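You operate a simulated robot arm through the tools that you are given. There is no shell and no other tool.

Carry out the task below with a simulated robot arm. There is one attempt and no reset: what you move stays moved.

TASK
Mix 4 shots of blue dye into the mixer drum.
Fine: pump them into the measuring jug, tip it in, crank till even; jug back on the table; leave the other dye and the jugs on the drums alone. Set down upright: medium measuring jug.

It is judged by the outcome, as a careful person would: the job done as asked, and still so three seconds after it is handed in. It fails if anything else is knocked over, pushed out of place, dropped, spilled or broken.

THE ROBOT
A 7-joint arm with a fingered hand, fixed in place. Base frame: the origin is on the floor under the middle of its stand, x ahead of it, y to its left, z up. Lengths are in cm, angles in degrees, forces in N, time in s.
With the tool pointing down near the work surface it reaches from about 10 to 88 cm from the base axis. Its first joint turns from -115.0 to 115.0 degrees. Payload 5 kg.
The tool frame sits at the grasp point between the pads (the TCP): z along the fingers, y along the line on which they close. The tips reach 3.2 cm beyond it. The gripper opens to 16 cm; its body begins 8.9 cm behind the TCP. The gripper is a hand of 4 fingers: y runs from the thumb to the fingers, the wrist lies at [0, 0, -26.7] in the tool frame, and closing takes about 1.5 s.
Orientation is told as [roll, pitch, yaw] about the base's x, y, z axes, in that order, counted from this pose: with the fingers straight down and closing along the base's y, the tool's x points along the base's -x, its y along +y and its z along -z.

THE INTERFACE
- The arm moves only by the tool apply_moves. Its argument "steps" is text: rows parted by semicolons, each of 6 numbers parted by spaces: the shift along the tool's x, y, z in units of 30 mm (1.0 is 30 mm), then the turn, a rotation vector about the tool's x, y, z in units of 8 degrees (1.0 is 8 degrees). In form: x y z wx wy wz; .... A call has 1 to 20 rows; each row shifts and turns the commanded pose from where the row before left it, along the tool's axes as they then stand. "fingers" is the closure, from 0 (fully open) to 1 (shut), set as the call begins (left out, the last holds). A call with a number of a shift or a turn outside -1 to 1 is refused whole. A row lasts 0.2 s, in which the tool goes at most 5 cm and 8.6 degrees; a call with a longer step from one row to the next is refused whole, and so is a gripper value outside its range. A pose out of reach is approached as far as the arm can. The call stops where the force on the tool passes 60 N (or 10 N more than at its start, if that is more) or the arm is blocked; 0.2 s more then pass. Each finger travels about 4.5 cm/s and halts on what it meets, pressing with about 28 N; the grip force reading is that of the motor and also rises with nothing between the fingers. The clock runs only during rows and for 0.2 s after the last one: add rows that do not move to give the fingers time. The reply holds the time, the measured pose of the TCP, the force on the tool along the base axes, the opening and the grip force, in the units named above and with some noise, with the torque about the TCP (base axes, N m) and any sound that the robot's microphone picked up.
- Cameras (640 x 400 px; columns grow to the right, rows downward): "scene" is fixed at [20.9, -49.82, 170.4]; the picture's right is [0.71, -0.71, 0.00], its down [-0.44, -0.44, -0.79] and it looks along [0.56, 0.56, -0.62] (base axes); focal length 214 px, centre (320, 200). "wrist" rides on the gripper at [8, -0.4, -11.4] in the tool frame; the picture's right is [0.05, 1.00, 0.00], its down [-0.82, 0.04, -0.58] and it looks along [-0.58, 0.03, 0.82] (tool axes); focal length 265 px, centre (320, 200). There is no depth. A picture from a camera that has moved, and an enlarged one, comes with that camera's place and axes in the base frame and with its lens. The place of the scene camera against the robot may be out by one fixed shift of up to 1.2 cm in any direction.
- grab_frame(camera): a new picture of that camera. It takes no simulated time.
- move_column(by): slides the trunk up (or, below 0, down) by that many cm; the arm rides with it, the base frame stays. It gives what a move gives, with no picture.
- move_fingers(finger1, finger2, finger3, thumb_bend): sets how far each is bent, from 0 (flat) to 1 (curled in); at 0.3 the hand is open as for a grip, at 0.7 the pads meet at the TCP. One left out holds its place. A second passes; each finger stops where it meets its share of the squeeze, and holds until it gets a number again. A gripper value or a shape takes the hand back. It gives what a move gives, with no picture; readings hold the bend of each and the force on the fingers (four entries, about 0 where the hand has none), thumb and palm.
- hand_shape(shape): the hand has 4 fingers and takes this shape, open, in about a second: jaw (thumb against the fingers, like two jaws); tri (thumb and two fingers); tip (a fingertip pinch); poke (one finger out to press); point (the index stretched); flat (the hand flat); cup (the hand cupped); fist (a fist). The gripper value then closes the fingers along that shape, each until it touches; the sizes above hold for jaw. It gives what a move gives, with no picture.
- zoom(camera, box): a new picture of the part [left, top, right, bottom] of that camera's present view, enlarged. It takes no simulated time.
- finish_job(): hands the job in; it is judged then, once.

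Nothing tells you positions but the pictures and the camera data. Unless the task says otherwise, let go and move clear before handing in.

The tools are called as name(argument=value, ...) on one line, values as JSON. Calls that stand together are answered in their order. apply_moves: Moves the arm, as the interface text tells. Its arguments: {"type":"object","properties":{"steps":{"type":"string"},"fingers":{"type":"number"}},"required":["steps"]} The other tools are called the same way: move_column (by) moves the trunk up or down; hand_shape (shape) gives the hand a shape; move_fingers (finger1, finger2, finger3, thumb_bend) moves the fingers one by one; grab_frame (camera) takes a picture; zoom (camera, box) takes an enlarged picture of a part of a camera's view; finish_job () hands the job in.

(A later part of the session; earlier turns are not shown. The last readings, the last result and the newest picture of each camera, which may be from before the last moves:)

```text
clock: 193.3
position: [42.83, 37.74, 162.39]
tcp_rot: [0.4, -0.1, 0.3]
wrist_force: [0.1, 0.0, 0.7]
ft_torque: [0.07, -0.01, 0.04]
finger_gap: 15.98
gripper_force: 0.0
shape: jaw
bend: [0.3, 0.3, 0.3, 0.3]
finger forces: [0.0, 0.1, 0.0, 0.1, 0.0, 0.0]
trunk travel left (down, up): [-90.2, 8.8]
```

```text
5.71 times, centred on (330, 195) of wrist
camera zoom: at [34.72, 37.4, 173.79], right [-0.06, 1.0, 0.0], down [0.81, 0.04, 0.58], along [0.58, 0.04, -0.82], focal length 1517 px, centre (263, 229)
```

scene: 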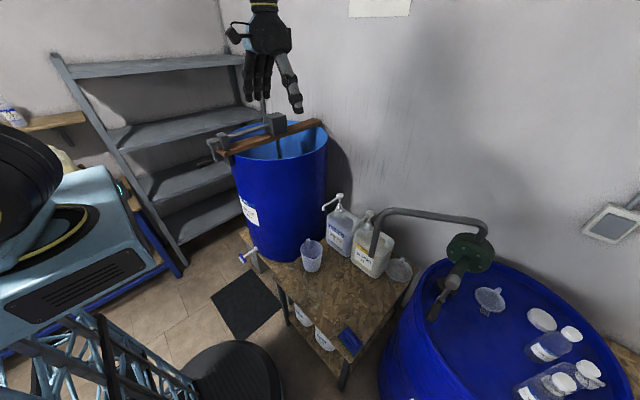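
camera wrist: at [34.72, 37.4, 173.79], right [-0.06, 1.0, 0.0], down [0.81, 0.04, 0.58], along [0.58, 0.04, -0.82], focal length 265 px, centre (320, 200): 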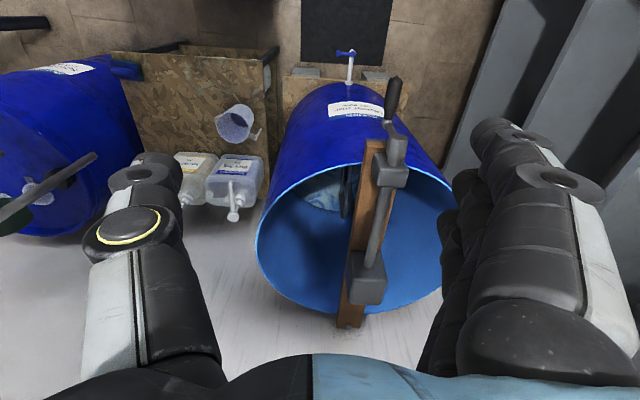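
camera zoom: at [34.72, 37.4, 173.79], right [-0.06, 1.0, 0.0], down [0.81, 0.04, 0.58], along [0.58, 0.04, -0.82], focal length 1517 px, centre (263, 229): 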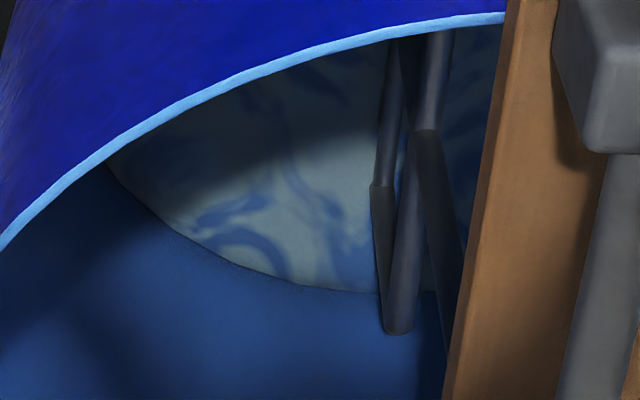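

The crank hangs straight down: axis at about y = 52.3 and z = 130, radius about 9 cm, with the handle running from x = 52 to 43 at z = 121. I'll tilt the hand slightly and go above the handle.

apply_moves(steps="0 0 0 -0.05 -0.78 0.04;0 0 0 0 -0.78 0;0 0 0 0 -0.78 0;0 0 0 0 -0.78 0;-0.2 0.97 0.08 0 0 0;-0.2 0.97 0.08 0 0 0;-0.2 0.97 0.08 0 0 0;-0.2 0.97 0.08 0 0 0;-0.2 0.97 0.08 0 0 0;0 0 0 0 0 0")

grab_frame(camera="wrist")

grab_frame(camera="scene")

```text
clock: 195.5
position: [45.93, 52.33, 162.92]
tcp_rot: [0.8, -25.1, -0.4]
wrist_force: [0.3, 0.2, 1.2]
ft_torque: [0.01, -0.03, 0.0]
finger_gap: 16.01
gripper_force: 0.1
shape: jaw
bend: [0.3, 0.3, 0.3, 0.3]
finger forces: [0.1, 0.1, 0.0, 0.0, 0.0, 0.0]
trunk travel left (down, up): [-90.2, 8.8]
```

```text
taken
camera wrist: at [33.84, 51.97, 169.69], right [-0.05, 1.0, -0.01], down [0.49, 0.03, 0.87], along [0.87, 0.04, -0.49], focal length 265 px, centre (320, 200)
```

wrist: 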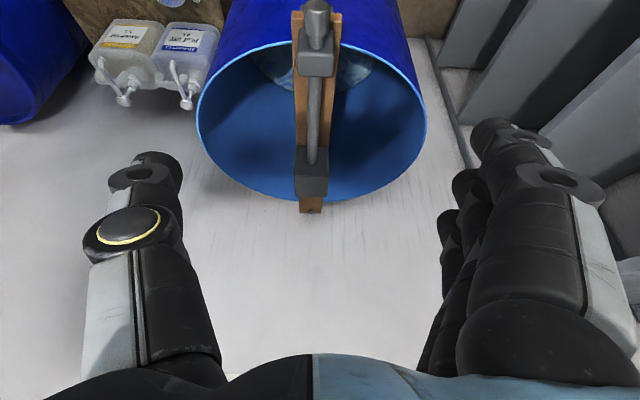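

```text
taken
```

scene: 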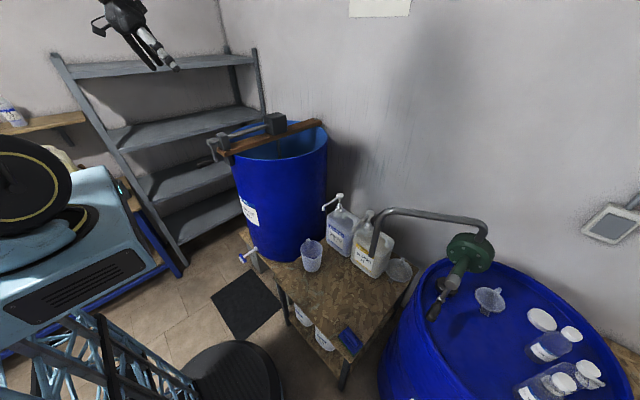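

apply_moves(steps="0.4226 0 0.906 0.05 0 0.03;0.4226 0 0.906 0.05 0 0.03;0.4226 0 0.906 0 0 0;0.4226 0 0.906 0 0 0;0.4226 0 0.906 0 0 0;0.4226 0 0.906 0 0 0;0.4226 0 0.906 0 0 0;0.4226 0 0.906 0 0 0;0 0 0 0 0 0")

grab_frame(camera="wrist")

zoom(camera="scene", box=[170, 80, 290, 180])

```text
clock: 197.5
position: [45.92, 52.71, 138.88]
tcp_rot: [0.2, -25.1, -1.0]
wrist_force: [0.5, -0.5, -1.0]
ft_torque: [0.0, -0.01, 0.01]
finger_gap: 15.99
gripper_force: 0.1
shape: jaw
bend: [0.3, 0.3, 0.3, 0.3]
finger forces: [0.1, 0.0, 0.0, 0.1, 0.0, 0.0]
trunk travel left (down, up): [-90.2, 8.8]
```

```text
taken
camera wrist: at [33.76, 52.48, 145.67], right [-0.03, 1.0, -0.02], down [0.49, 0.03, 0.87], along [0.87, 0.02, -0.5], focal length 265 px, centre (320, 200)
```

wrist: 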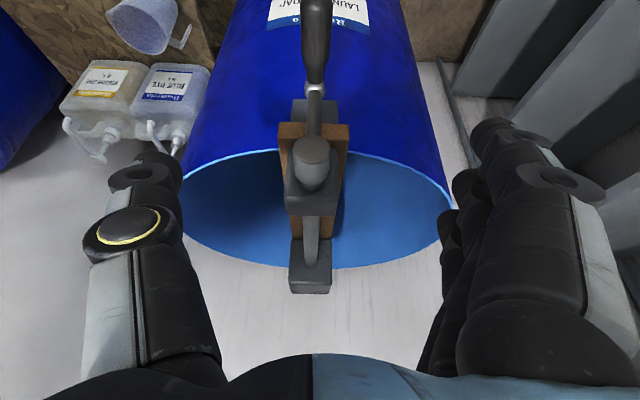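

```text
4.00 times, centred on (230, 130) of scene
camera zoom: at [20.9, -49.82, 170.4], right [0.71, -0.71, 0.0], down [-0.44, -0.44, -0.79], along [0.56, 0.56, -0.62], focal length 858 px, centre (680, 480)
```

zoom: 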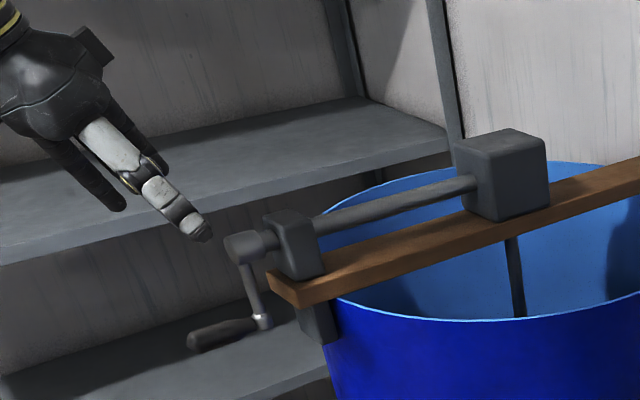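

The handle sits between the fingers' path, about 0.6 cm off laterally. I'll correct that and descend to the handle's height.

apply_moves(steps="0.4155 -0.035 0.891 -0.053 0 -0.113;0.4155 -0.035 0.891 0 0 0;0.4155 -0.035 0.891 0 0 0;0.4155 -0.035 0.891 0 0 0;0.4155 -0.035 0.891 0 0 0;0 0 0 0 0 0")

grab_frame(camera="wrist")

zoom(camera="scene", box=[170, 80, 290, 180])

```text
clock: 198.9
position: [45.75, 52.41, 124.04]
tcp_rot: [0.2, -25.1, 0.1]
wrist_force: [-0.7, 0.2, 0.8]
ft_torque: [0.06, 0.05, 0.02]
finger_gap: 15.98
gripper_force: 0.1
shape: jaw
bend: [0.3, 0.3, 0.3, 0.3]
finger forces: [0.0, 0.0, 0.1, 0.0, 0.1, 0.0]
trunk travel left (down, up): [-90.2, 8.8]
```

```text
taken
camera wrist: at [33.7, 51.98, 130.91], right [-0.05, 1.0, -0.02], down [0.49, 0.04, 0.87], along [0.87, 0.03, -0.5], focal length 265 px, centre (320, 200)
```

wrist: 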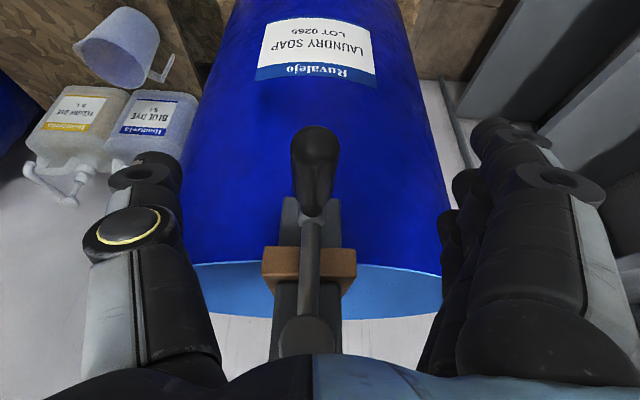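

```text
4.00 times, centred on (230, 130) of scene
camera zoom: at [20.9, -49.82, 170.4], right [0.71, -0.71, 0.0], down [-0.44, -0.44, -0.79], along [0.56, 0.56, -0.62], focal length 858 px, centre (680, 480)
```

zoom: 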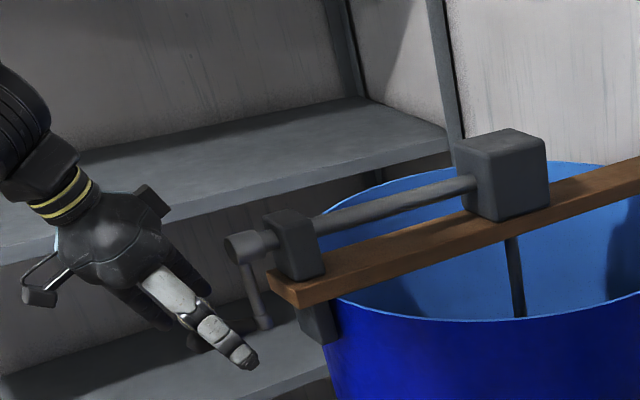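

apply_moves(steps="0.122 -0.05 0.458 0 0 0;0.122 -0.05 0.458 0 0 0;0 0 0 0 0 0")

apply_moves(steps="0 0 0 0 0 0;0 0 0 0 0 0;0 0 0 0 0 0;0 0 0 0 0 0;0 0 0 0 0 0", fingers=0.6)

grab_frame(camera="wrist")

zoom(camera="scene", box=[170, 80, 290, 180])

```text
clock: 199.7
position: [46.42, 51.76, 121.13]
tcp_rot: [0.2, -25.1, 0.2]
wrist_force: [0.9, 0.1, -0.4]
ft_torque: [0.03, 0.01, -0.02]
finger_gap: 16.0
gripper_force: 0.1
shape: jaw
bend: [0.3, 0.3, 0.3, 0.3]
finger forces: [0.1, 0.0, 0.1, 0.0, 0.1, 0.0]
trunk travel left (down, up): [-90.2, 8.8]
```

```text
clock: 200.9
position: [46.21, 51.89, 121.23]
tcp_rot: [0.2, -25.0, 0.2]
wrist_force: [0.5, 0.4, -0.2]
ft_torque: [0.01, 0.0, 0.0]
finger_gap: 6.49
gripper_force: 0.1
shape: jaw
bend: [0.73, 0.73, 0.73, 0.7]
finger forces: [0.0, 0.1, 0.0, 0.0, 0.1, 0.0]
trunk travel left (down, up): [-90.2, 8.8]
```

```text
taken
camera wrist: at [34.19, 51.53, 128.04], right [-0.05, 1.0, -0.02], down [0.49, 0.04, 0.87], along [0.87, 0.03, -0.5], focal length 265 px, centre (320, 200)
```

wrist: 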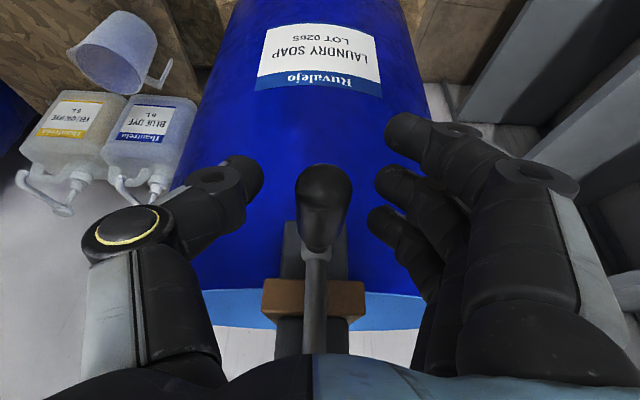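

```text
4.00 times, centred on (230, 130) of scene
camera zoom: at [20.9, -49.82, 170.4], right [0.71, -0.71, 0.0], down [-0.44, -0.44, -0.79], along [0.56, 0.56, -0.62], focal length 858 px, centre (680, 480)
```

zoom: 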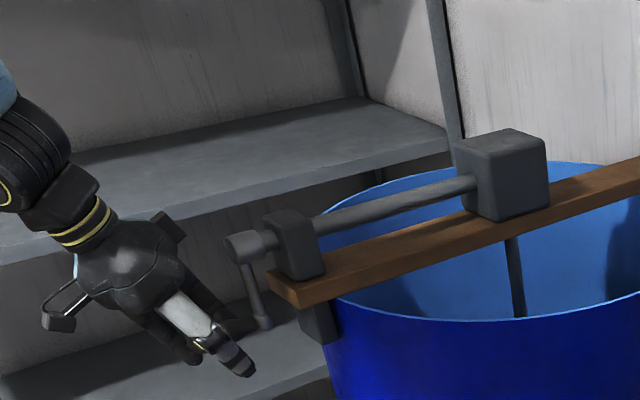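

The handle is centred between thumb and fingers. Closing to grip it.

apply_moves(steps="0 0 0 0 0 0;0 0 0 0 0 0;0 0 0 0 0 0;0 0 0 0 0 0", fingers=0.8)

apply_moves(steps="0 0 0 0 0 0;0 0 0 0 0 0;0 0 0 0 0 0", fingers=0.9)

grab_frame(camera="wrist")

```text
clock: 201.9
position: [46.29, 51.8, 121.15]
tcp_rot: [0.2, -25.1, 0.2]
wrist_force: [0.5, -0.4, 0.2]
ft_torque: [-0.01, -0.03, 0.0]
finger_gap: 3.28
gripper_force: 0.0
shape: jaw
bend: [0.73, 0.73, 0.73, 0.7]
finger forces: [0.0, 0.0, 0.0, 0.0, 0.0, 0.0]
trunk travel left (down, up): [-90.2, 8.8]
```

```text
clock: 202.7
position: [46.17, 52.0, 121.26]
tcp_rot: [0.1, -25.1, 0.3]
wrist_force: [-0.5, 0.8, 0.2]
ft_torque: [-0.04, 0.02, 0.03]
finger_gap: 1.68
gripper_force: 0.1
shape: jaw
bend: [0.72, 0.72, 0.71, 0.7]
finger forces: [0.0, 0.1, 1.1, 0.0, 0.0, 0.1]
trunk travel left (down, up): [-90.2, 8.8]
```

```text
taken
camera wrist: at [34.18, 51.55, 128.03], right [-0.05, 1.0, -0.02], down [0.49, 0.04, 0.87], along [0.87, 0.03, -0.5], focal length 265 px, centre (320, 200)
```

wrist: 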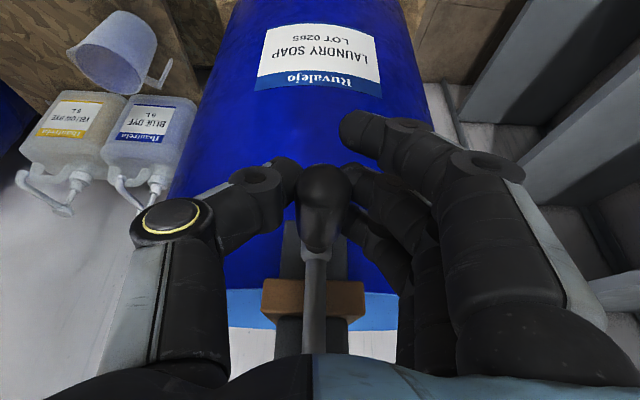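

apply_moves(steps="0 0 0 0 0 0;0 0 0 0 0 0;0 0 0 0 0 0;0 0 0 0 0 0", fingers=1.0)

grab_frame(camera="wrist")

zoom(camera="scene", box=[190, 100, 270, 180])

```text
clock: 203.7
position: [46.47, 51.82, 121.14]
tcp_rot: [0.2, -24.9, 0.3]
wrist_force: [-0.5, -3.0, -9.9]
ft_torque: [0.03, 0.06, 0.29]
finger_gap: 0.01
gripper_force: 28.1
shape: jaw
bend: [0.68, 0.67, 0.72, 0.71]
finger forces: [0.7, 0.1, 8.8, 0.1, 23.9, 0.0]
trunk travel left (down, up): [-90.2, 8.8]
```

```text
taken
camera wrist: at [34.22, 51.49, 127.97], right [-0.05, 1.0, -0.02], down [0.49, 0.04, 0.87], along [0.87, 0.03, -0.5], focal length 265 px, centre (320, 200)
```

wrist: 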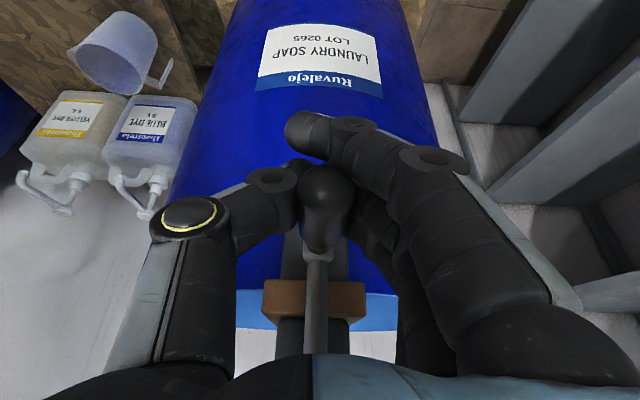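

```text
5.00 times, centred on (230, 140) of scene
camera zoom: at [20.9, -49.82, 170.4], right [0.71, -0.71, 0.0], down [-0.44, -0.44, -0.79], along [0.56, 0.56, -0.62], focal length 1072 px, centre (770, 500)
```

zoom: 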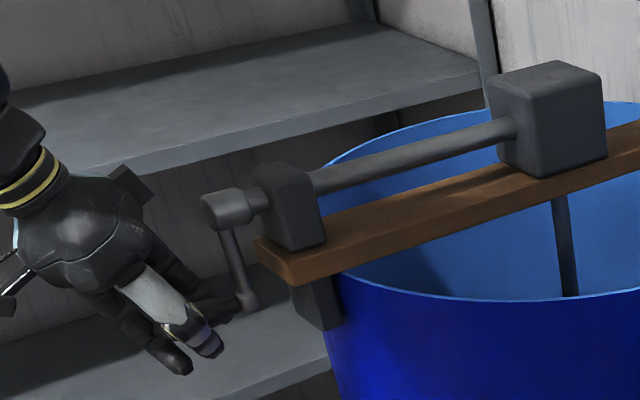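

Only one finger and the thumb are really touching, because the tilted index passes beyond the handle's end. I'll reopen, reduce the tilt to about 12°, move slightly forward, and regrip more evenly.

apply_moves(steps="0 0 0 0 0 0;0 0 0 0 0 0;0 0 0 0 0 0;0 0 0 0 0 0;0 0 0 0 0.8125 0;0 0 0 0 0.8125 0;-0.256 0.06 -0.082 0 0 0;0 0 0 0 0 0", fingers=0.5)

grab_frame(camera="wrist")

zoom(camera="scene", box=[190, 100, 270, 180])

```text
clock: 205.5
position: [47.35, 52.01, 121.56]
tcp_rot: [0.1, -12.1, 0.1]
wrist_force: [-0.1, 0.0, 0.1]
ft_torque: [0.0, 0.03, 0.01]
finger_gap: 7.95
gripper_force: 0.1
shape: jaw
bend: [0.72, 0.72, 0.72, 0.7]
finger forces: [0.1, 0.0, 0.0, 0.1, 0.1, 0.0]
trunk travel left (down, up): [-90.2, 8.8]
```

```text
taken
camera wrist: at [37.06, 51.62, 130.96], right [-0.05, 1.0, -0.01], down [0.68, 0.04, 0.73], along [0.73, 0.03, -0.68], focal length 265 px, centre (320, 200)
```

wrist: 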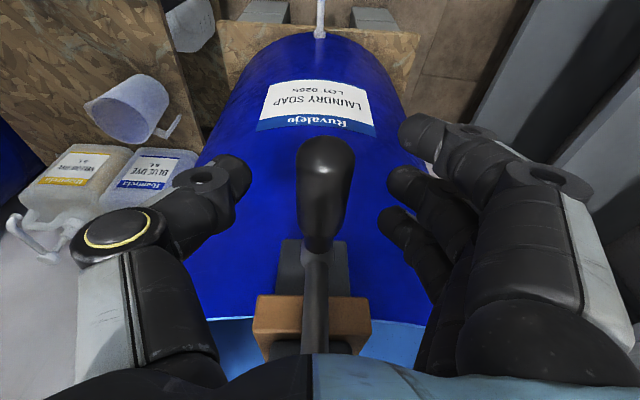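

```text
5.00 times, centred on (230, 140) of scene
camera zoom: at [20.9, -49.82, 170.4], right [0.71, -0.71, 0.0], down [-0.44, -0.44, -0.79], along [0.56, 0.56, -0.62], focal length 1072 px, centre (770, 500)
```

zoom: 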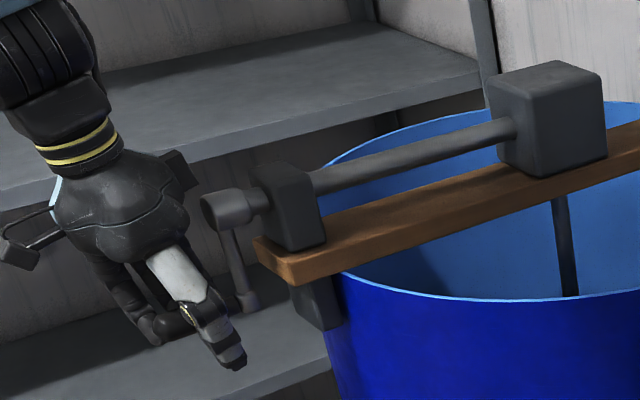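

apply_moves(steps="-0.1 0 0.02 0 0 0;0 0 0 0 0 0;0 0 0 0 0 0;0 0 0 0 0 0;0 0 0 0 0 0", fingers=0.88)

apply_moves(steps="0 0 0 0 0 0;0 0 0 0 0 0;0 0 0 0 0 0", fingers=1.0)

grab_frame(camera="wrist")

```text
clock: 206.7
position: [47.49, 52.13, 121.57]
tcp_rot: [0.0, -12.0, 0.1]
wrist_force: [0.7, -0.7, -0.4]
ft_torque: [0.01, -0.02, -0.01]
finger_gap: 1.99
gripper_force: 0.0
shape: jaw
bend: [0.72, 0.72, 0.72, 0.7]
finger forces: [0.0, 0.1, 0.0, 0.1, 0.0, 0.0]
trunk travel left (down, up): [-90.2, 8.8]
```

```text
clock: 207.5
position: [47.56, 52.03, 121.38]
tcp_rot: [0.0, -12.0, 0.2]
wrist_force: [0.7, -1.4, -10.0]
ft_torque: [0.01, 0.02, -0.07]
finger_gap: 0.0
gripper_force: 27.7
shape: jaw
bend: [0.66, 0.69, 0.7, 0.72]
finger forces: [6.9, 7.5, 7.0, 0.0, 23.4, 0.1]
trunk travel left (down, up): [-90.2, 8.8]
```

```text
taken
camera wrist: at [37.35, 51.68, 130.8], right [-0.05, 1.0, -0.01], down [0.68, 0.04, 0.73], along [0.73, 0.03, -0.68], focal length 265 px, centre (320, 200)
```

wrist: 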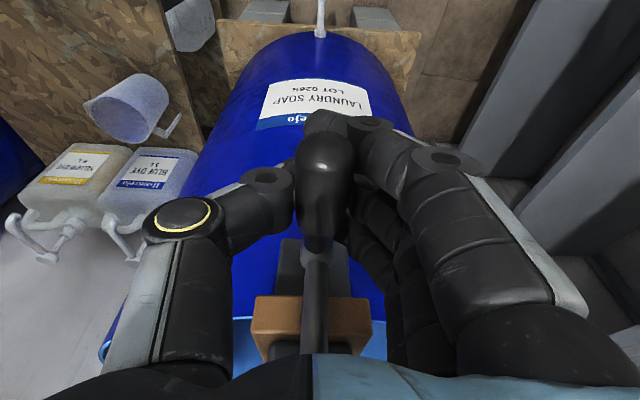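

All three fingers and the thumb now grip evenly, but they push the handle upward by 10 N, so the hand is a little low. I'll reopen a bit, raise about 1 cm, and regrip.

apply_moves(steps="0 0 0 0 0 0;0 0 0 0 0 0;0 0 0 0 0 0;-0.083 0 -0.391 0 0 0;0 0 0 0 0 0", fingers=0.7)

apply_moves(steps="0 0 0 0 0 0;0 0 0 0 0 0;0 0 0 0 0 0;0 0 0 0 0 0;0 0 0 0 0 0", fingers=1.0)

grab_frame(camera="wrist")

```text
clock: 208.7
position: [47.37, 52.07, 122.75]
tcp_rot: [0.1, -12.1, 0.2]
wrist_force: [0.1, -0.1, -0.5]
ft_torque: [-0.02, 0.03, 0.0]
finger_gap: 4.75
gripper_force: 0.0
shape: jaw
bend: [0.73, 0.73, 0.73, 0.7]
finger forces: [0.0, 0.1, 0.0, 0.1, 0.0, 0.1]
trunk travel left (down, up): [-90.2, 8.8]
```

```text
clock: 209.9
position: [47.49, 51.85, 122.7]
tcp_rot: [0.0, -12.0, 0.2]
wrist_force: [0.0, 0.4, -7.9]
ft_torque: [0.0, -0.04, -0.04]
finger_gap: 1.69
gripper_force: 28.4
shape: jaw
bend: [0.71, 0.72, 0.72, 0.71]
finger forces: [8.0, 8.3, 8.2, 0.0, 24.6, 0.0]
trunk travel left (down, up): [-90.2, 8.8]
```

```text
taken
camera wrist: at [37.21, 51.62, 132.15], right [-0.05, 1.0, -0.01], down [0.68, 0.04, 0.73], along [0.73, 0.03, -0.68], focal length 265 px, centre (320, 200)
```

wrist: 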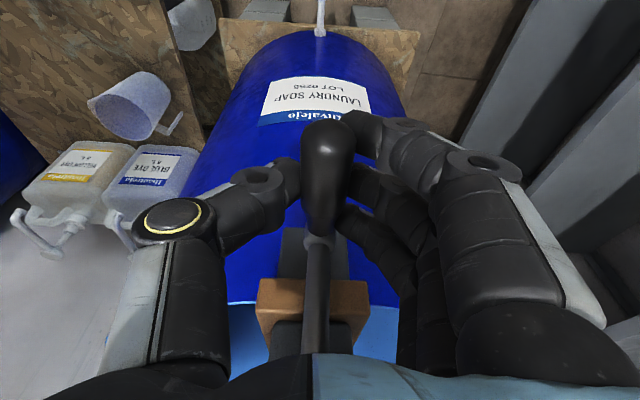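

apply_moves(steps="0 0 0 0 0 0;0 0 0 0 0 0;0 0 0 0 0 0;-0.062 0 -0.293 0 0 0;0 0 0 0 0 0", fingers=0.7)

apply_moves(steps="0 0 0 0 0 0;0 0 0 0 0 0;0 0 0 0 0 0;0 0 0 0 0 0;0 0 0 0 0 0", fingers=1.0)

grab_frame(camera="wrist")

zoom(camera="scene", box=[190, 100, 270, 180])

```text
clock: 211.1
position: [47.51, 52.04, 123.74]
tcp_rot: [0.1, -12.0, 0.2]
wrist_force: [0.6, 0.3, -0.6]
ft_torque: [-0.02, -0.01, -0.02]
finger_gap: 4.73
gripper_force: 0.1
shape: jaw
bend: [0.73, 0.73, 0.73, 0.7]
finger forces: [0.1, 0.0, 0.0, 0.0, 0.0, 0.0]
trunk travel left (down, up): [-90.2, 8.8]
```

```text
clock: 212.3
position: [47.36, 51.98, 123.86]
tcp_rot: [0.1, -12.0, 0.3]
wrist_force: [0.5, 0.5, -2.3]
ft_torque: [0.02, -0.03, -0.04]
finger_gap: 1.99
gripper_force: 28.0
shape: jaw
bend: [0.72, 0.73, 0.72, 0.7]
finger forces: [8.6, 8.2, 7.4, 0.0, 24.1, 0.0]
trunk travel left (down, up): [-90.2, 8.8]
```

```text
taken
camera wrist: at [37.24, 51.66, 133.14], right [-0.05, 1.0, -0.01], down [0.68, 0.04, 0.73], along [0.73, 0.03, -0.68], focal length 265 px, centre (320, 200)
```

wrist: 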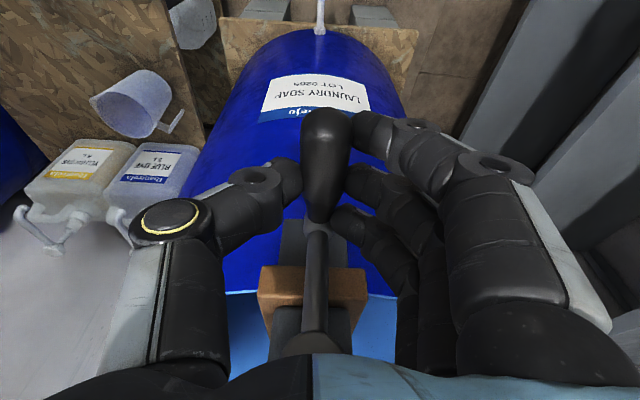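

```text
5.00 times, centred on (230, 140) of scene
camera zoom: at [20.9, -49.82, 170.4], right [0.71, -0.71, 0.0], down [-0.44, -0.44, -0.79], along [0.56, 0.56, -0.62], focal length 1072 px, centre (770, 500)
```

zoom: 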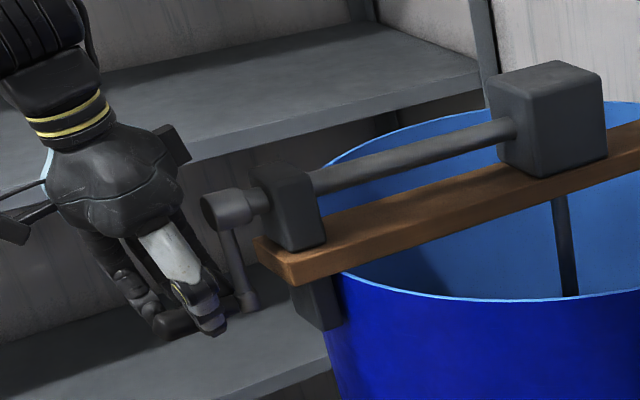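

The grip is now balanced, with almost no vertical push. Estimated crank radius is 9.2 cm. I'll test the first 30° of the circle and watch the forces.

apply_moves(steps="-0.0108 0.397 -0.0511 0 0 0;-0.0108 0.397 -0.0511 0 0 0;-0.032 0.37 -0.15 0 0 0;-0.032 0.37 -0.15 0 0 0;0 0 0 0 0 0")

grab_frame(camera="wrist")

zoom(camera="scene", box=[190, 100, 270, 180])

```text
clock: 213.5
position: [47.5, 56.67, 124.98]
tcp_rot: [0.2, -12.1, 0.3]
wrist_force: [-2.5, -7.0, 7.6]
ft_torque: [-0.1, -0.04, -0.07]
finger_gap: 1.98
gripper_force: 28.2
shape: jaw
bend: [0.72, 0.73, 0.72, 0.7]
finger forces: [8.1, 8.3, 7.9, 0.0, 32.1, 0.1]
trunk travel left (down, up): [-90.2, 8.8]
```

```text
taken
camera wrist: at [37.24, 56.28, 134.45], right [-0.05, 1.0, -0.01], down [0.68, 0.04, 0.74], along [0.73, 0.03, -0.68], focal length 265 px, centre (320, 200)
```

wrist: 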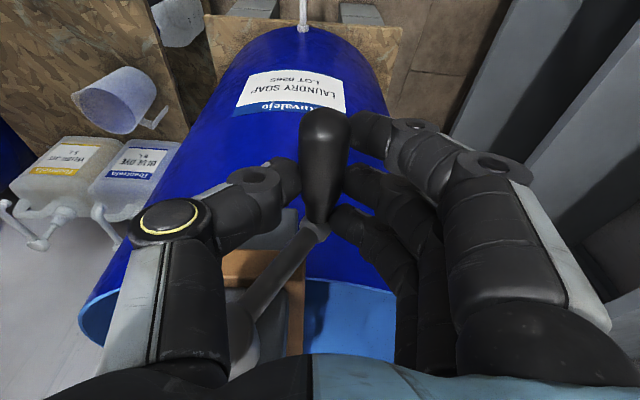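

```text
5.00 times, centred on (230, 140) of scene
camera zoom: at [20.9, -49.82, 170.4], right [0.71, -0.71, 0.0], down [-0.44, -0.44, -0.79], along [0.56, 0.56, -0.62], focal length 1072 px, centre (770, 500)
```

zoom: 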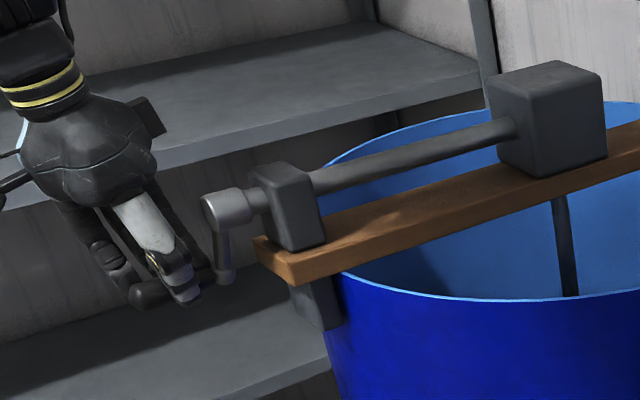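

The crank turns smoothly with modest force. Continuing to 90°.

apply_moves(steps="-0.1014 0.635 -0.4766 0 0 0;-0.1321 0.4873 -0.621 0 0 0;0 0 0 0 0 0")

apply_moves(steps="-0.1539 0.3063 -0.7234 0 0 0;-0.1651 0.1045 -0.7762 0 0 0;0 0 0 0 0 0")

grab_frame(camera="wrist")

zoom(camera="scene", box=[180, 90, 270, 180])

```text
clock: 214.3
position: [47.48, 59.95, 128.52]
tcp_rot: [0.2, -12.0, 0.2]
wrist_force: [-6.6, -11.3, 4.2]
ft_torque: [-0.22, 0.08, -0.16]
finger_gap: 2.01
gripper_force: 28.4
shape: jaw
bend: [0.73, 0.73, 0.72, 0.7]
finger forces: [7.5, 7.5, 6.4, 0.0, 33.4, 0.0]
trunk travel left (down, up): [-90.2, 8.8]
```

```text
clock: 215.1
position: [47.41, 61.05, 132.96]
tcp_rot: [0.2, -12.0, 0.1]
wrist_force: [-5.0, -8.2, -0.8]
ft_torque: [-0.15, 0.08, -0.15]
finger_gap: 2.02
gripper_force: 28.2
shape: jaw
bend: [0.73, 0.73, 0.72, 0.7]
finger forces: [7.6, 7.5, 6.5, 0.0, 30.1, 0.0]
trunk travel left (down, up): [-90.2, 8.8]
```

```text
taken
camera wrist: at [37.26, 60.67, 142.43], right [-0.05, 1.0, -0.01], down [0.68, 0.04, 0.74], along [0.73, 0.04, -0.68], focal length 265 px, centre (320, 200)
```

wrist: 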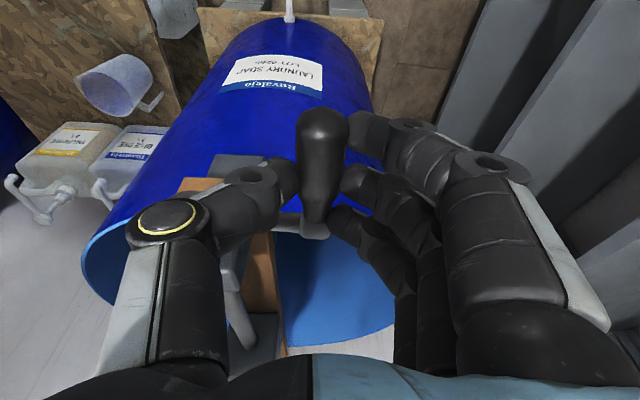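

```text
4.44 times, centred on (225, 135) of scene
camera zoom: at [20.9, -49.82, 170.4], right [0.71, -0.71, 0.0], down [-0.44, -0.44, -0.79], along [0.56, 0.56, -0.62], focal length 953 px, centre (742, 489)
```

zoom: 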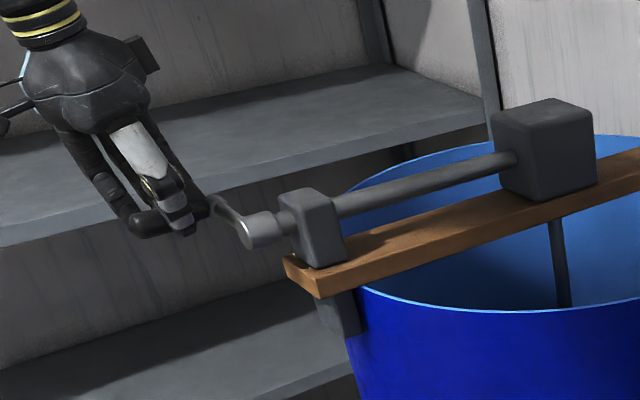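

At 90° the handle pulls slightly inward, so the true radius is a touch smaller. I'll adopt R = 8.95 and continue over the top.

apply_moves(steps="0.018 -0.083 0.085 0 0 0;-0.1606 -0.1017 -0.7552 0 0 0;-0.1497 -0.298 -0.7038 0 0 0;-0.1285 -0.4741 -0.6042 0 0 0;0 0 0 0 0 0")

apply_moves(steps="-0.0987 -0.6178 -0.4637 0 0 0;-0.062 -0.72 -0.2915 0 0 0;-0.0211 -0.7725 -0.0994 0 0 0;0 0 0 0 0 0")

grab_frame(camera="wrist")

zoom(camera="scene", box=[180, 70, 290, 180])

```text
clock: 216.3
position: [47.39, 58.58, 138.94]
tcp_rot: [0.1, -12.1, 0.2]
wrist_force: [-1.2, 0.9, 3.6]
ft_torque: [0.0, -0.06, -0.06]
finger_gap: 1.96
gripper_force: 27.4
shape: jaw
bend: [0.72, 0.73, 0.72, 0.7]
finger forces: [8.8, 9.0, 9.1, 0.0, 26.7, 0.0]
trunk travel left (down, up): [-90.2, 8.8]
```

```text
clock: 217.3
position: [47.49, 51.95, 141.65]
tcp_rot: [0.1, -12.1, 0.1]
wrist_force: [10.1, -2.8, 15.2]
ft_torque: [-0.05, -0.36, -0.04]
finger_gap: 2.02
gripper_force: 27.9
shape: jaw
bend: [0.72, 0.73, 0.72, 0.7]
finger forces: [8.6, 9.2, 11.9, 0.0, 31.5, 0.1]
trunk travel left (down, up): [-90.2, 8.8]
```

```text
taken
camera wrist: at [37.22, 51.73, 151.06], right [-0.05, 1.0, -0.01], down [0.68, 0.04, 0.74], along [0.74, 0.03, -0.68], focal length 265 px, centre (320, 200)
```

wrist: 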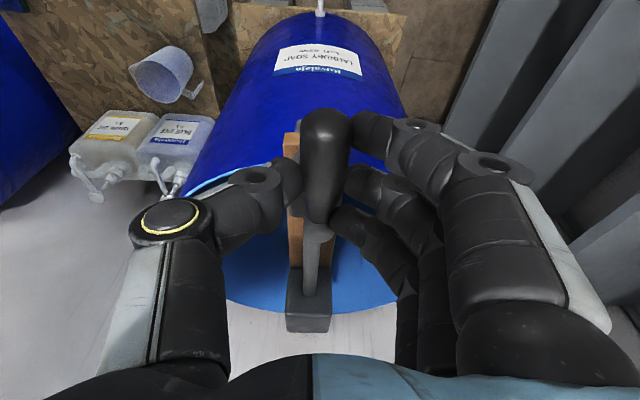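

```text
3.64 times, centred on (235, 125) of scene
camera zoom: at [20.9, -49.82, 170.4], right [0.71, -0.71, 0.0], down [-0.44, -0.44, -0.79], along [0.56, 0.56, -0.62], focal length 780 px, centre (629, 473)
```

zoom: 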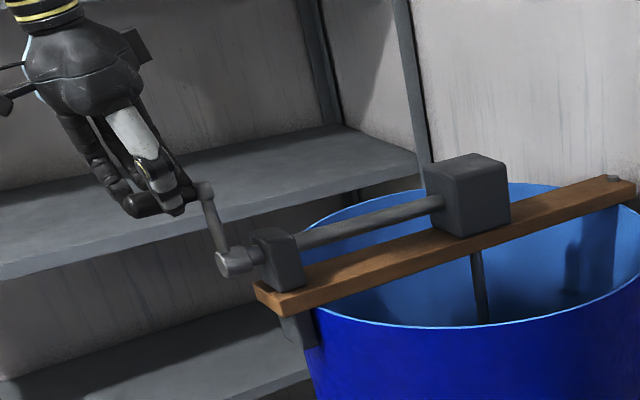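

The top needs to be slightly higher. I'll refine the circle to centre (51.9, 132.95) and R = 9.1, and continue down the other side.

apply_moves(steps="-0.0208 -0.04 -0.0978 0 0 0;0.0215 -0.785 0.1011 0 0 0;0.063 -0.732 0.2963 0 0 0;0.1003 -0.628 0.4714 0 0 0;0 0 0 0 0 0")

apply_moves(steps="0.1306 -0.482 0.6142 0 0 0;0.1522 -0.3029 0.7154 0 0 0;0.1633 -0.1033 0.7677 0 0 0;0 0 0 0 0 0")

grab_frame(camera="wrist")

zoom(camera="scene", box=[180, 70, 290, 180])

```text
clock: 218.5
position: [47.43, 45.64, 139.19]
tcp_rot: [0.1, -12.0, 0.3]
wrist_force: [1.0, -8.3, 2.3]
ft_torque: [-0.15, -0.11, -0.1]
finger_gap: 2.04
gripper_force: 28.0
shape: jaw
bend: [0.72, 0.73, 0.72, 0.7]
finger forces: [8.1, 8.0, 8.6, 0.0, 31.7, 0.1]
trunk travel left (down, up): [-90.2, 8.8]
```

```text
clock: 219.5
position: [47.37, 42.91, 132.65]
tcp_rot: [0.2, -12.0, 0.3]
wrist_force: [-5.8, 1.2, -2.8]
ft_torque: [-0.02, 0.12, 0.3]
finger_gap: 1.96
gripper_force: 28.0
shape: jaw
bend: [0.72, 0.72, 0.73, 0.7]
finger forces: [8.6, 8.3, 43.2, 0.1, 24.5, 0.0]
trunk travel left (down, up): [-90.2, 8.8]
```

```text
taken
camera wrist: at [37.17, 42.56, 142.07], right [-0.06, 1.0, -0.01], down [0.68, 0.04, 0.73], along [0.73, 0.04, -0.68], focal length 265 px, centre (320, 200)
```

wrist: 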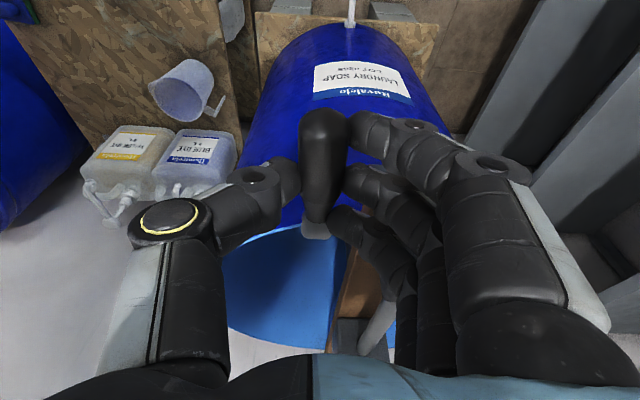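

```text
3.64 times, centred on (235, 125) of scene
camera zoom: at [20.9, -49.82, 170.4], right [0.71, -0.71, 0.0], down [-0.44, -0.44, -0.79], along [0.56, 0.56, -0.62], focal length 780 px, centre (629, 473)
```

zoom: 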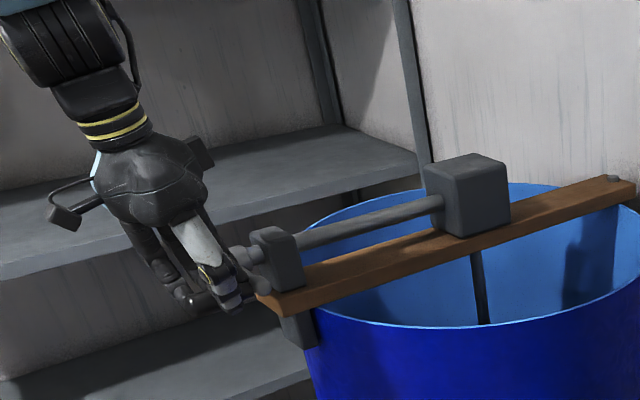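

Finger 3, nearest the crank arm, shows a high load here, so I'll continue gently to the bottom and then shift the grip away from the arm.

apply_moves(steps="0.1633 0.1033 0.7677 0 0 0;0 0 0 0 0 0")

apply_moves(steps="0.1522 0.3029 0.7154 0 0 0;0.1306 0.482 0.6142 0 0 0;0 0 0 0 0 0")

apply_moves(steps="0.1003 0.628 0.4714 0 0 0;0.063 0.732 0.2963 0 0 0;0.0215 0.785 0.1011 0 0 0;0 0 0 0 0 0")

grab_frame(camera="wrist")

```text
clock: 220.1
position: [47.42, 43.19, 130.52]
tcp_rot: [0.2, -12.1, 0.2]
wrist_force: [-4.2, 8.1, 6.2]
ft_torque: [0.48, -0.78, 0.45]
finger_gap: 1.92
gripper_force: 28.1
shape: jaw
bend: [0.72, 0.72, 0.74, 0.7]
finger forces: [8.9, 8.4, 49.2, 0.0, 21.2, 0.0]
trunk travel left (down, up): [-90.2, 8.8]
```

```text
clock: 220.9
position: [47.4, 45.51, 126.38]
tcp_rot: [0.0, -12.0, 0.1]
wrist_force: [-1.2, 5.0, 6.5]
ft_torque: [0.19, -0.4, 0.14]
finger_gap: 1.96
gripper_force: 28.4
shape: jaw
bend: [0.72, 0.72, 0.73, 0.7]
finger forces: [9.3, 9.0, 20.0, 0.0, 23.8, 0.0]
trunk travel left (down, up): [-90.2, 8.8]
```

```text
clock: 221.9
position: [47.53, 52.06, 123.73]
tcp_rot: [0.3, -12.1, 0.3]
wrist_force: [-1.3, 0.5, 21.1]
ft_torque: [0.06, -0.36, 0.02]
finger_gap: 2.02
gripper_force: 27.7
shape: jaw
bend: [0.72, 0.73, 0.73, 0.7]
finger forces: [9.2, 9.8, 16.3, 0.1, 31.0, 0.0]
trunk travel left (down, up): [-90.2, 8.8]
```

```text
taken
camera wrist: at [37.22, 51.69, 133.11], right [-0.05, 1.0, -0.01], down [0.68, 0.04, 0.74], along [0.74, 0.04, -0.68], focal length 265 px, centre (320, 200)
```

wrist: 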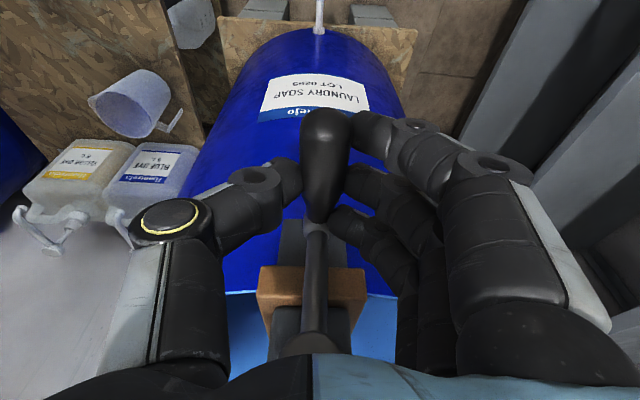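

One full turn is done. I'll loosen briefly, slide the grip about 0.8 cm away from the crank arm and slightly up, and regrip.

apply_moves(steps="0 0 0 0 0 0;0 0 0 0 0 0;0 0 0 0 0 0;0.24 0 -0.12 0 0 0;0 0 0 0 0 0", fingers=0.75)

apply_moves(steps="0 0 0 0 0 0;0 0 0 0 0 0;0 0 0 0 0 0;0 0 0 0 0 0;0 0 0 0 0 0", fingers=1.0)

grab_frame(camera="wrist")

```text
clock: 223.1
position: [46.83, 52.0, 123.76]
tcp_rot: [0.0, -12.0, 0.3]
wrist_force: [0.4, 0.2, 0.1]
ft_torque: [0.01, -0.02, -0.02]
finger_gap: 3.98
gripper_force: 0.1
shape: jaw
bend: [0.73, 0.73, 0.73, 0.7]
finger forces: [0.1, 0.0, 0.0, 0.0, 0.0, 0.0]
trunk travel left (down, up): [-90.2, 8.8]
```

```text
clock: 224.3
position: [46.66, 52.04, 123.82]
tcp_rot: [0.0, -12.0, 0.2]
wrist_force: [-1.1, 1.1, -2.2]
ft_torque: [0.0, -0.04, 0.01]
finger_gap: 2.06
gripper_force: 28.2
shape: jaw
bend: [0.72, 0.73, 0.72, 0.7]
finger forces: [8.5, 8.1, 7.8, 0.1, 23.9, 0.1]
trunk travel left (down, up): [-90.2, 8.8]
```

```text
taken
camera wrist: at [36.49, 51.66, 133.23], right [-0.05, 1.0, -0.01], down [0.68, 0.04, 0.73], along [0.73, 0.03, -0.68], focal length 265 px, centre (320, 200)
```

wrist: 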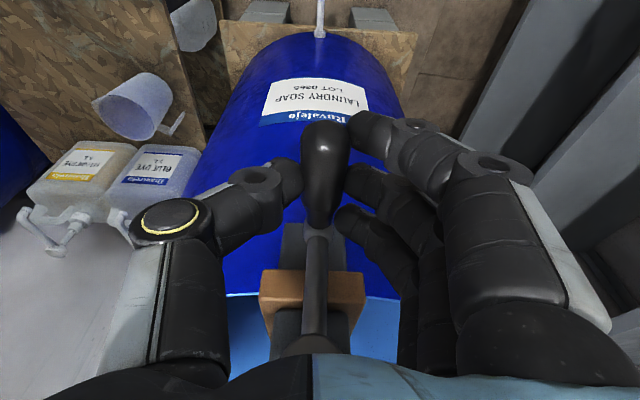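

Good balanced grip. Now a half turn at a steadier pace.

apply_moves(steps="-0.0309 0.937 -0.1451 0 0 0;-0.0896 0.846 -0.4215 0 0 0;-0.1396 0.671 -0.6562 0 0 0;-0.1759 0.431 -0.8271 0 0 0;-0.195 0.148 -0.9167 0 0 0")

apply_moves(steps="-0.195 -0.148 -0.9167 0 0 0;-0.1759 -0.431 -0.8271 0 0 0;-0.1396 -0.671 -0.6562 0 0 0;-0.0896 -0.846 -0.4215 0 0 0;-0.0309 -0.937 -0.1451 0 0 0")

apply_moves(steps="0.0309 -0.937 0.1451 0 0 0;0.0896 -0.846 0.4215 0 0 0;0.1396 -0.671 0.6562 0 0 0;0.1759 -0.431 0.8271 0 0 0;0.195 -0.148 0.9167 0 0 0")

apply_moves(steps="0.195 0.148 0.9167 0 0 0;0.1759 0.431 0.8271 0 0 0;0.1396 0.671 0.6562 0 0 0;0.0896 0.846 0.4215 0 0 0;0.0309 0.937 0.1451 0 0 0")

grab_frame(camera="wrist")

```text
clock: 225.5
position: [46.68, 60.85, 133.15]
tcp_rot: [0.2, -12.1, 0.3]
wrist_force: [-1.3, -2.5, 3.3]
ft_torque: [0.01, -0.03, 0.03]
finger_gap: 2.0
gripper_force: 28.0
shape: jaw
bend: [0.72, 0.72, 0.72, 0.7]
finger forces: [8.3, 8.3, 8.2, 0.0, 27.2, 0.0]
trunk travel left (down, up): [-90.2, 8.8]
```

```text
clock: 226.7
position: [46.82, 51.68, 142.07]
tcp_rot: [0.1, -11.9, 0.1]
wrist_force: [-3.2, -0.5, -17.9]
ft_torque: [-0.02, 0.03, 0.03]
finger_gap: 1.94
gripper_force: 27.8
shape: jaw
bend: [0.72, 0.72, 0.72, 0.7]
finger forces: [8.8, 6.8, 6.1, 0.0, 19.6, 0.0]
trunk travel left (down, up): [-90.2, 8.8]
```

```text
clock: 227.9
position: [46.75, 42.81, 132.54]
tcp_rot: [0.1, -12.0, 0.2]
wrist_force: [-7.7, -4.2, -5.7]
ft_torque: [-0.1, 0.05, 0.01]
finger_gap: 2.0
gripper_force: 27.6
shape: jaw
bend: [0.72, 0.73, 0.73, 0.7]
finger forces: [9.0, 7.4, 7.2, 0.1, 26.6, 0.0]
trunk travel left (down, up): [-90.2, 8.8]
```

```text
clock: 229.1
position: [46.77, 52.18, 123.91]
tcp_rot: [0.3, -12.2, 0.1]
wrist_force: [-10.8, 0.0, 13.6]
ft_torque: [0.0, 0.06, 0.07]
finger_gap: 2.06
gripper_force: 28.1
shape: jaw
bend: [0.72, 0.73, 0.73, 0.7]
finger forces: [10.5, 10.2, 11.2, 0.0, 30.9, 0.1]
trunk travel left (down, up): [-90.2, 8.8]
```

```text
taken
camera wrist: at [36.52, 51.77, 133.26], right [-0.06, 1.0, -0.01], down [0.67, 0.04, 0.74], along [0.74, 0.04, -0.68], focal length 265 px, centre (320, 200)
```

wrist: 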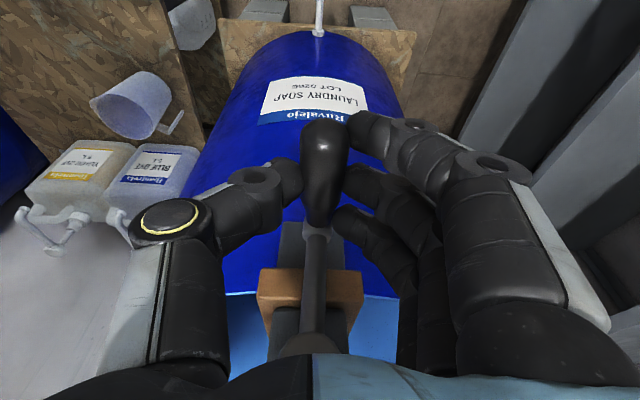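

Turn two went smoothly with low forces. I'll trim the vertical radius slightly and run full turns.

apply_moves(steps="-0.0428 0.937 -0.2009 0 0 0;-0.0878 0.846 -0.4131 0 0 0;-0.1368 0.671 -0.6431 0 0 0;-0.1724 0.431 -0.8106 0 0 0;-0.1911 0.148 -0.8984 0 0 0;-0.1911 -0.148 -0.8984 0 0 0;-0.1724 -0.431 -0.8106 0 0 0;-0.1368 -0.671 -0.6431 0 0 0;-0.0878 -0.846 -0.4131 0 0 0;-0.0303 -0.937 -0.1422 0 0 0;0.0303 -0.937 0.1422 0 0 0;0.0878 -0.846 0.4131 0 0 0;0.1368 -0.671 0.6431 0 0 0;0.1724 -0.431 0.8106 0 0 0;0.1911 -0.148 0.8984 0 0 0;0.1911 0.148 0.8984 0 0 0;0.1724 0.431 0.8106 0 0 0;0.1368 0.671 0.6431 0 0 0;0.0878 0.846 0.4131 0 0 0;0.0303 0.937 0.1422 0 0 0")

grab_frame(camera="wrist")

```text
clock: 233.3
position: [46.8, 51.92, 123.99]
tcp_rot: [0.2, -12.1, 0.2]
wrist_force: [4.2, 0.3, -0.4]
ft_torque: [-0.02, -0.23, -0.02]
finger_gap: 2.04
gripper_force: 27.9
shape: jaw
bend: [0.72, 0.73, 0.73, 0.7]
finger forces: [9.1, 8.3, 8.9, 0.1, 24.2, 0.1]
trunk travel left (down, up): [-90.2, 8.8]
```

```text
taken
camera wrist: at [36.5, 51.62, 133.39], right [-0.05, 1.0, -0.01], down [0.68, 0.04, 0.74], along [0.73, 0.03, -0.68], focal length 265 px, centre (320, 200)
```

wrist: 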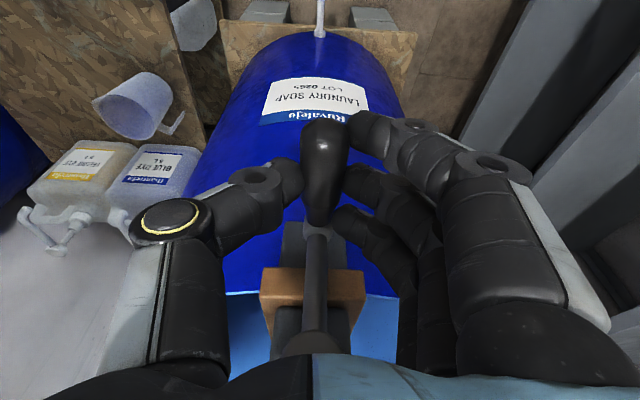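

Turn three was clean, with near-zero force at the end. I'll run several more turns the same way.

apply_moves(steps="-0.0303 0.937 -0.1422 0 0 0;-0.0878 0.846 -0.4131 0 0 0;-0.1368 0.671 -0.6431 0 0 0;-0.1724 0.431 -0.8106 0 0 0;-0.1911 0.148 -0.8984 0 0 0;-0.1911 -0.148 -0.8984 0 0 0;-0.1724 -0.431 -0.8106 0 0 0;-0.1368 -0.671 -0.6431 0 0 0;-0.0878 -0.846 -0.4131 0 0 0;-0.0303 -0.937 -0.1422 0 0 0;0.0303 -0.937 0.1422 0 0 0;0.0878 -0.846 0.4131 0 0 0;0.1368 -0.671 0.6431 0 0 0;0.1724 -0.431 0.8106 0 0 0;0.1911 -0.148 0.8984 0 0 0;0.1911 0.148 0.8984 0 0 0;0.1724 0.431 0.8106 0 0 0;0.1368 0.671 0.6431 0 0 0;0.0878 0.846 0.4131 0 0 0;0.0303 0.937 0.1422 0 0 0")

apply_moves(steps="-0.0303 0.937 -0.1422 0 0 0;-0.0878 0.846 -0.4131 0 0 0;-0.1368 0.671 -0.6431 0 0 0;-0.1724 0.431 -0.8106 0 0 0;-0.1911 0.148 -0.8984 0 0 0;-0.1911 -0.148 -0.8984 0 0 0;-0.1724 -0.431 -0.8106 0 0 0;-0.1368 -0.671 -0.6431 0 0 0;-0.0878 -0.846 -0.4131 0 0 0;-0.0303 -0.937 -0.1422 0 0 0;0.0303 -0.937 0.1422 0 0 0;0.0878 -0.846 0.4131 0 0 0;0.1368 -0.671 0.6431 0 0 0;0.1724 -0.431 0.8106 0 0 0;0.1911 -0.148 0.8984 0 0 0;0.1911 0.148 0.8984 0 0 0;0.1724 0.431 0.8106 0 0 0;0.1368 0.671 0.6431 0 0 0;0.0878 0.846 0.4131 0 0 0;0.0303 0.937 0.1422 0 0 0")

grab_frame(camera="wrist")

zoom(camera="scene", box=[180, 70, 340, 180])

```text
clock: 237.5
position: [46.81, 52.27, 124.09]
tcp_rot: [0.3, -12.2, 0.3]
wrist_force: [-3.8, 2.0, 2.6]
ft_torque: [0.06, -0.06, 0.1]
finger_gap: 2.08
gripper_force: 27.5
shape: jaw
bend: [0.72, 0.73, 0.73, 0.71]
finger forces: [10.0, 9.2, 9.3, 0.1, 24.9, 0.1]
trunk travel left (down, up): [-90.2, 8.8]
```

```text
clock: 241.7
position: [46.69, 52.0, 123.87]
tcp_rot: [0.3, -12.1, 0.2]
wrist_force: [1.0, 1.7, 18.6]
ft_torque: [0.08, -0.27, 0.04]
finger_gap: 2.1
gripper_force: 28.0
shape: jaw
bend: [0.72, 0.73, 0.73, 0.71]
finger forces: [10.0, 10.3, 12.2, 0.0, 30.0, 0.0]
trunk travel left (down, up): [-90.2, 8.8]
```

```text
taken
camera wrist: at [36.44, 51.63, 133.37], right [-0.05, 1.0, -0.01], down [0.68, 0.04, 0.74], along [0.74, 0.04, -0.68], focal length 265 px, centre (320, 200)
```

wrist: 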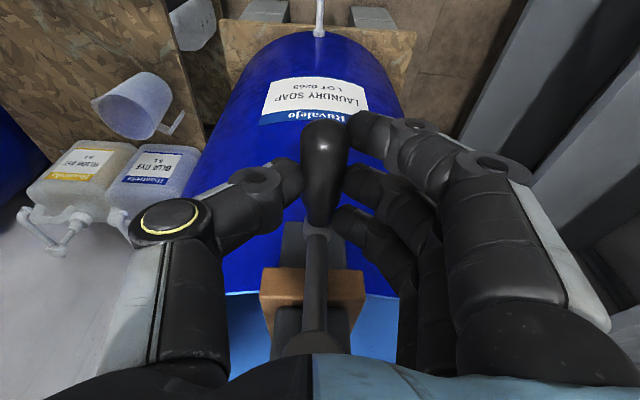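

```text
3.64 times, centred on (260, 125) of scene
camera zoom: at [20.9, -49.82, 170.4], right [0.71, -0.71, 0.0], down [-0.44, -0.44, -0.79], along [0.56, 0.56, -0.62], focal length 780 px, centre (538, 473)
```

zoom: 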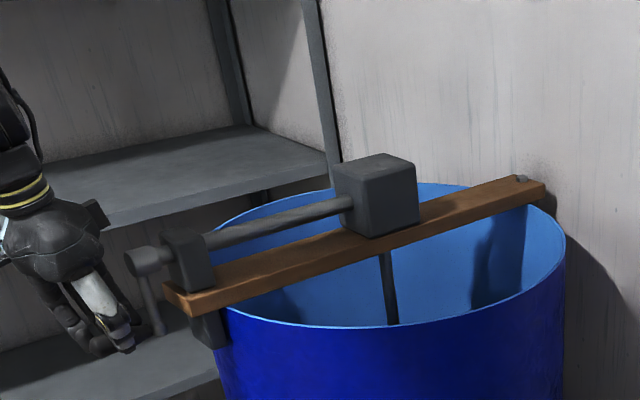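

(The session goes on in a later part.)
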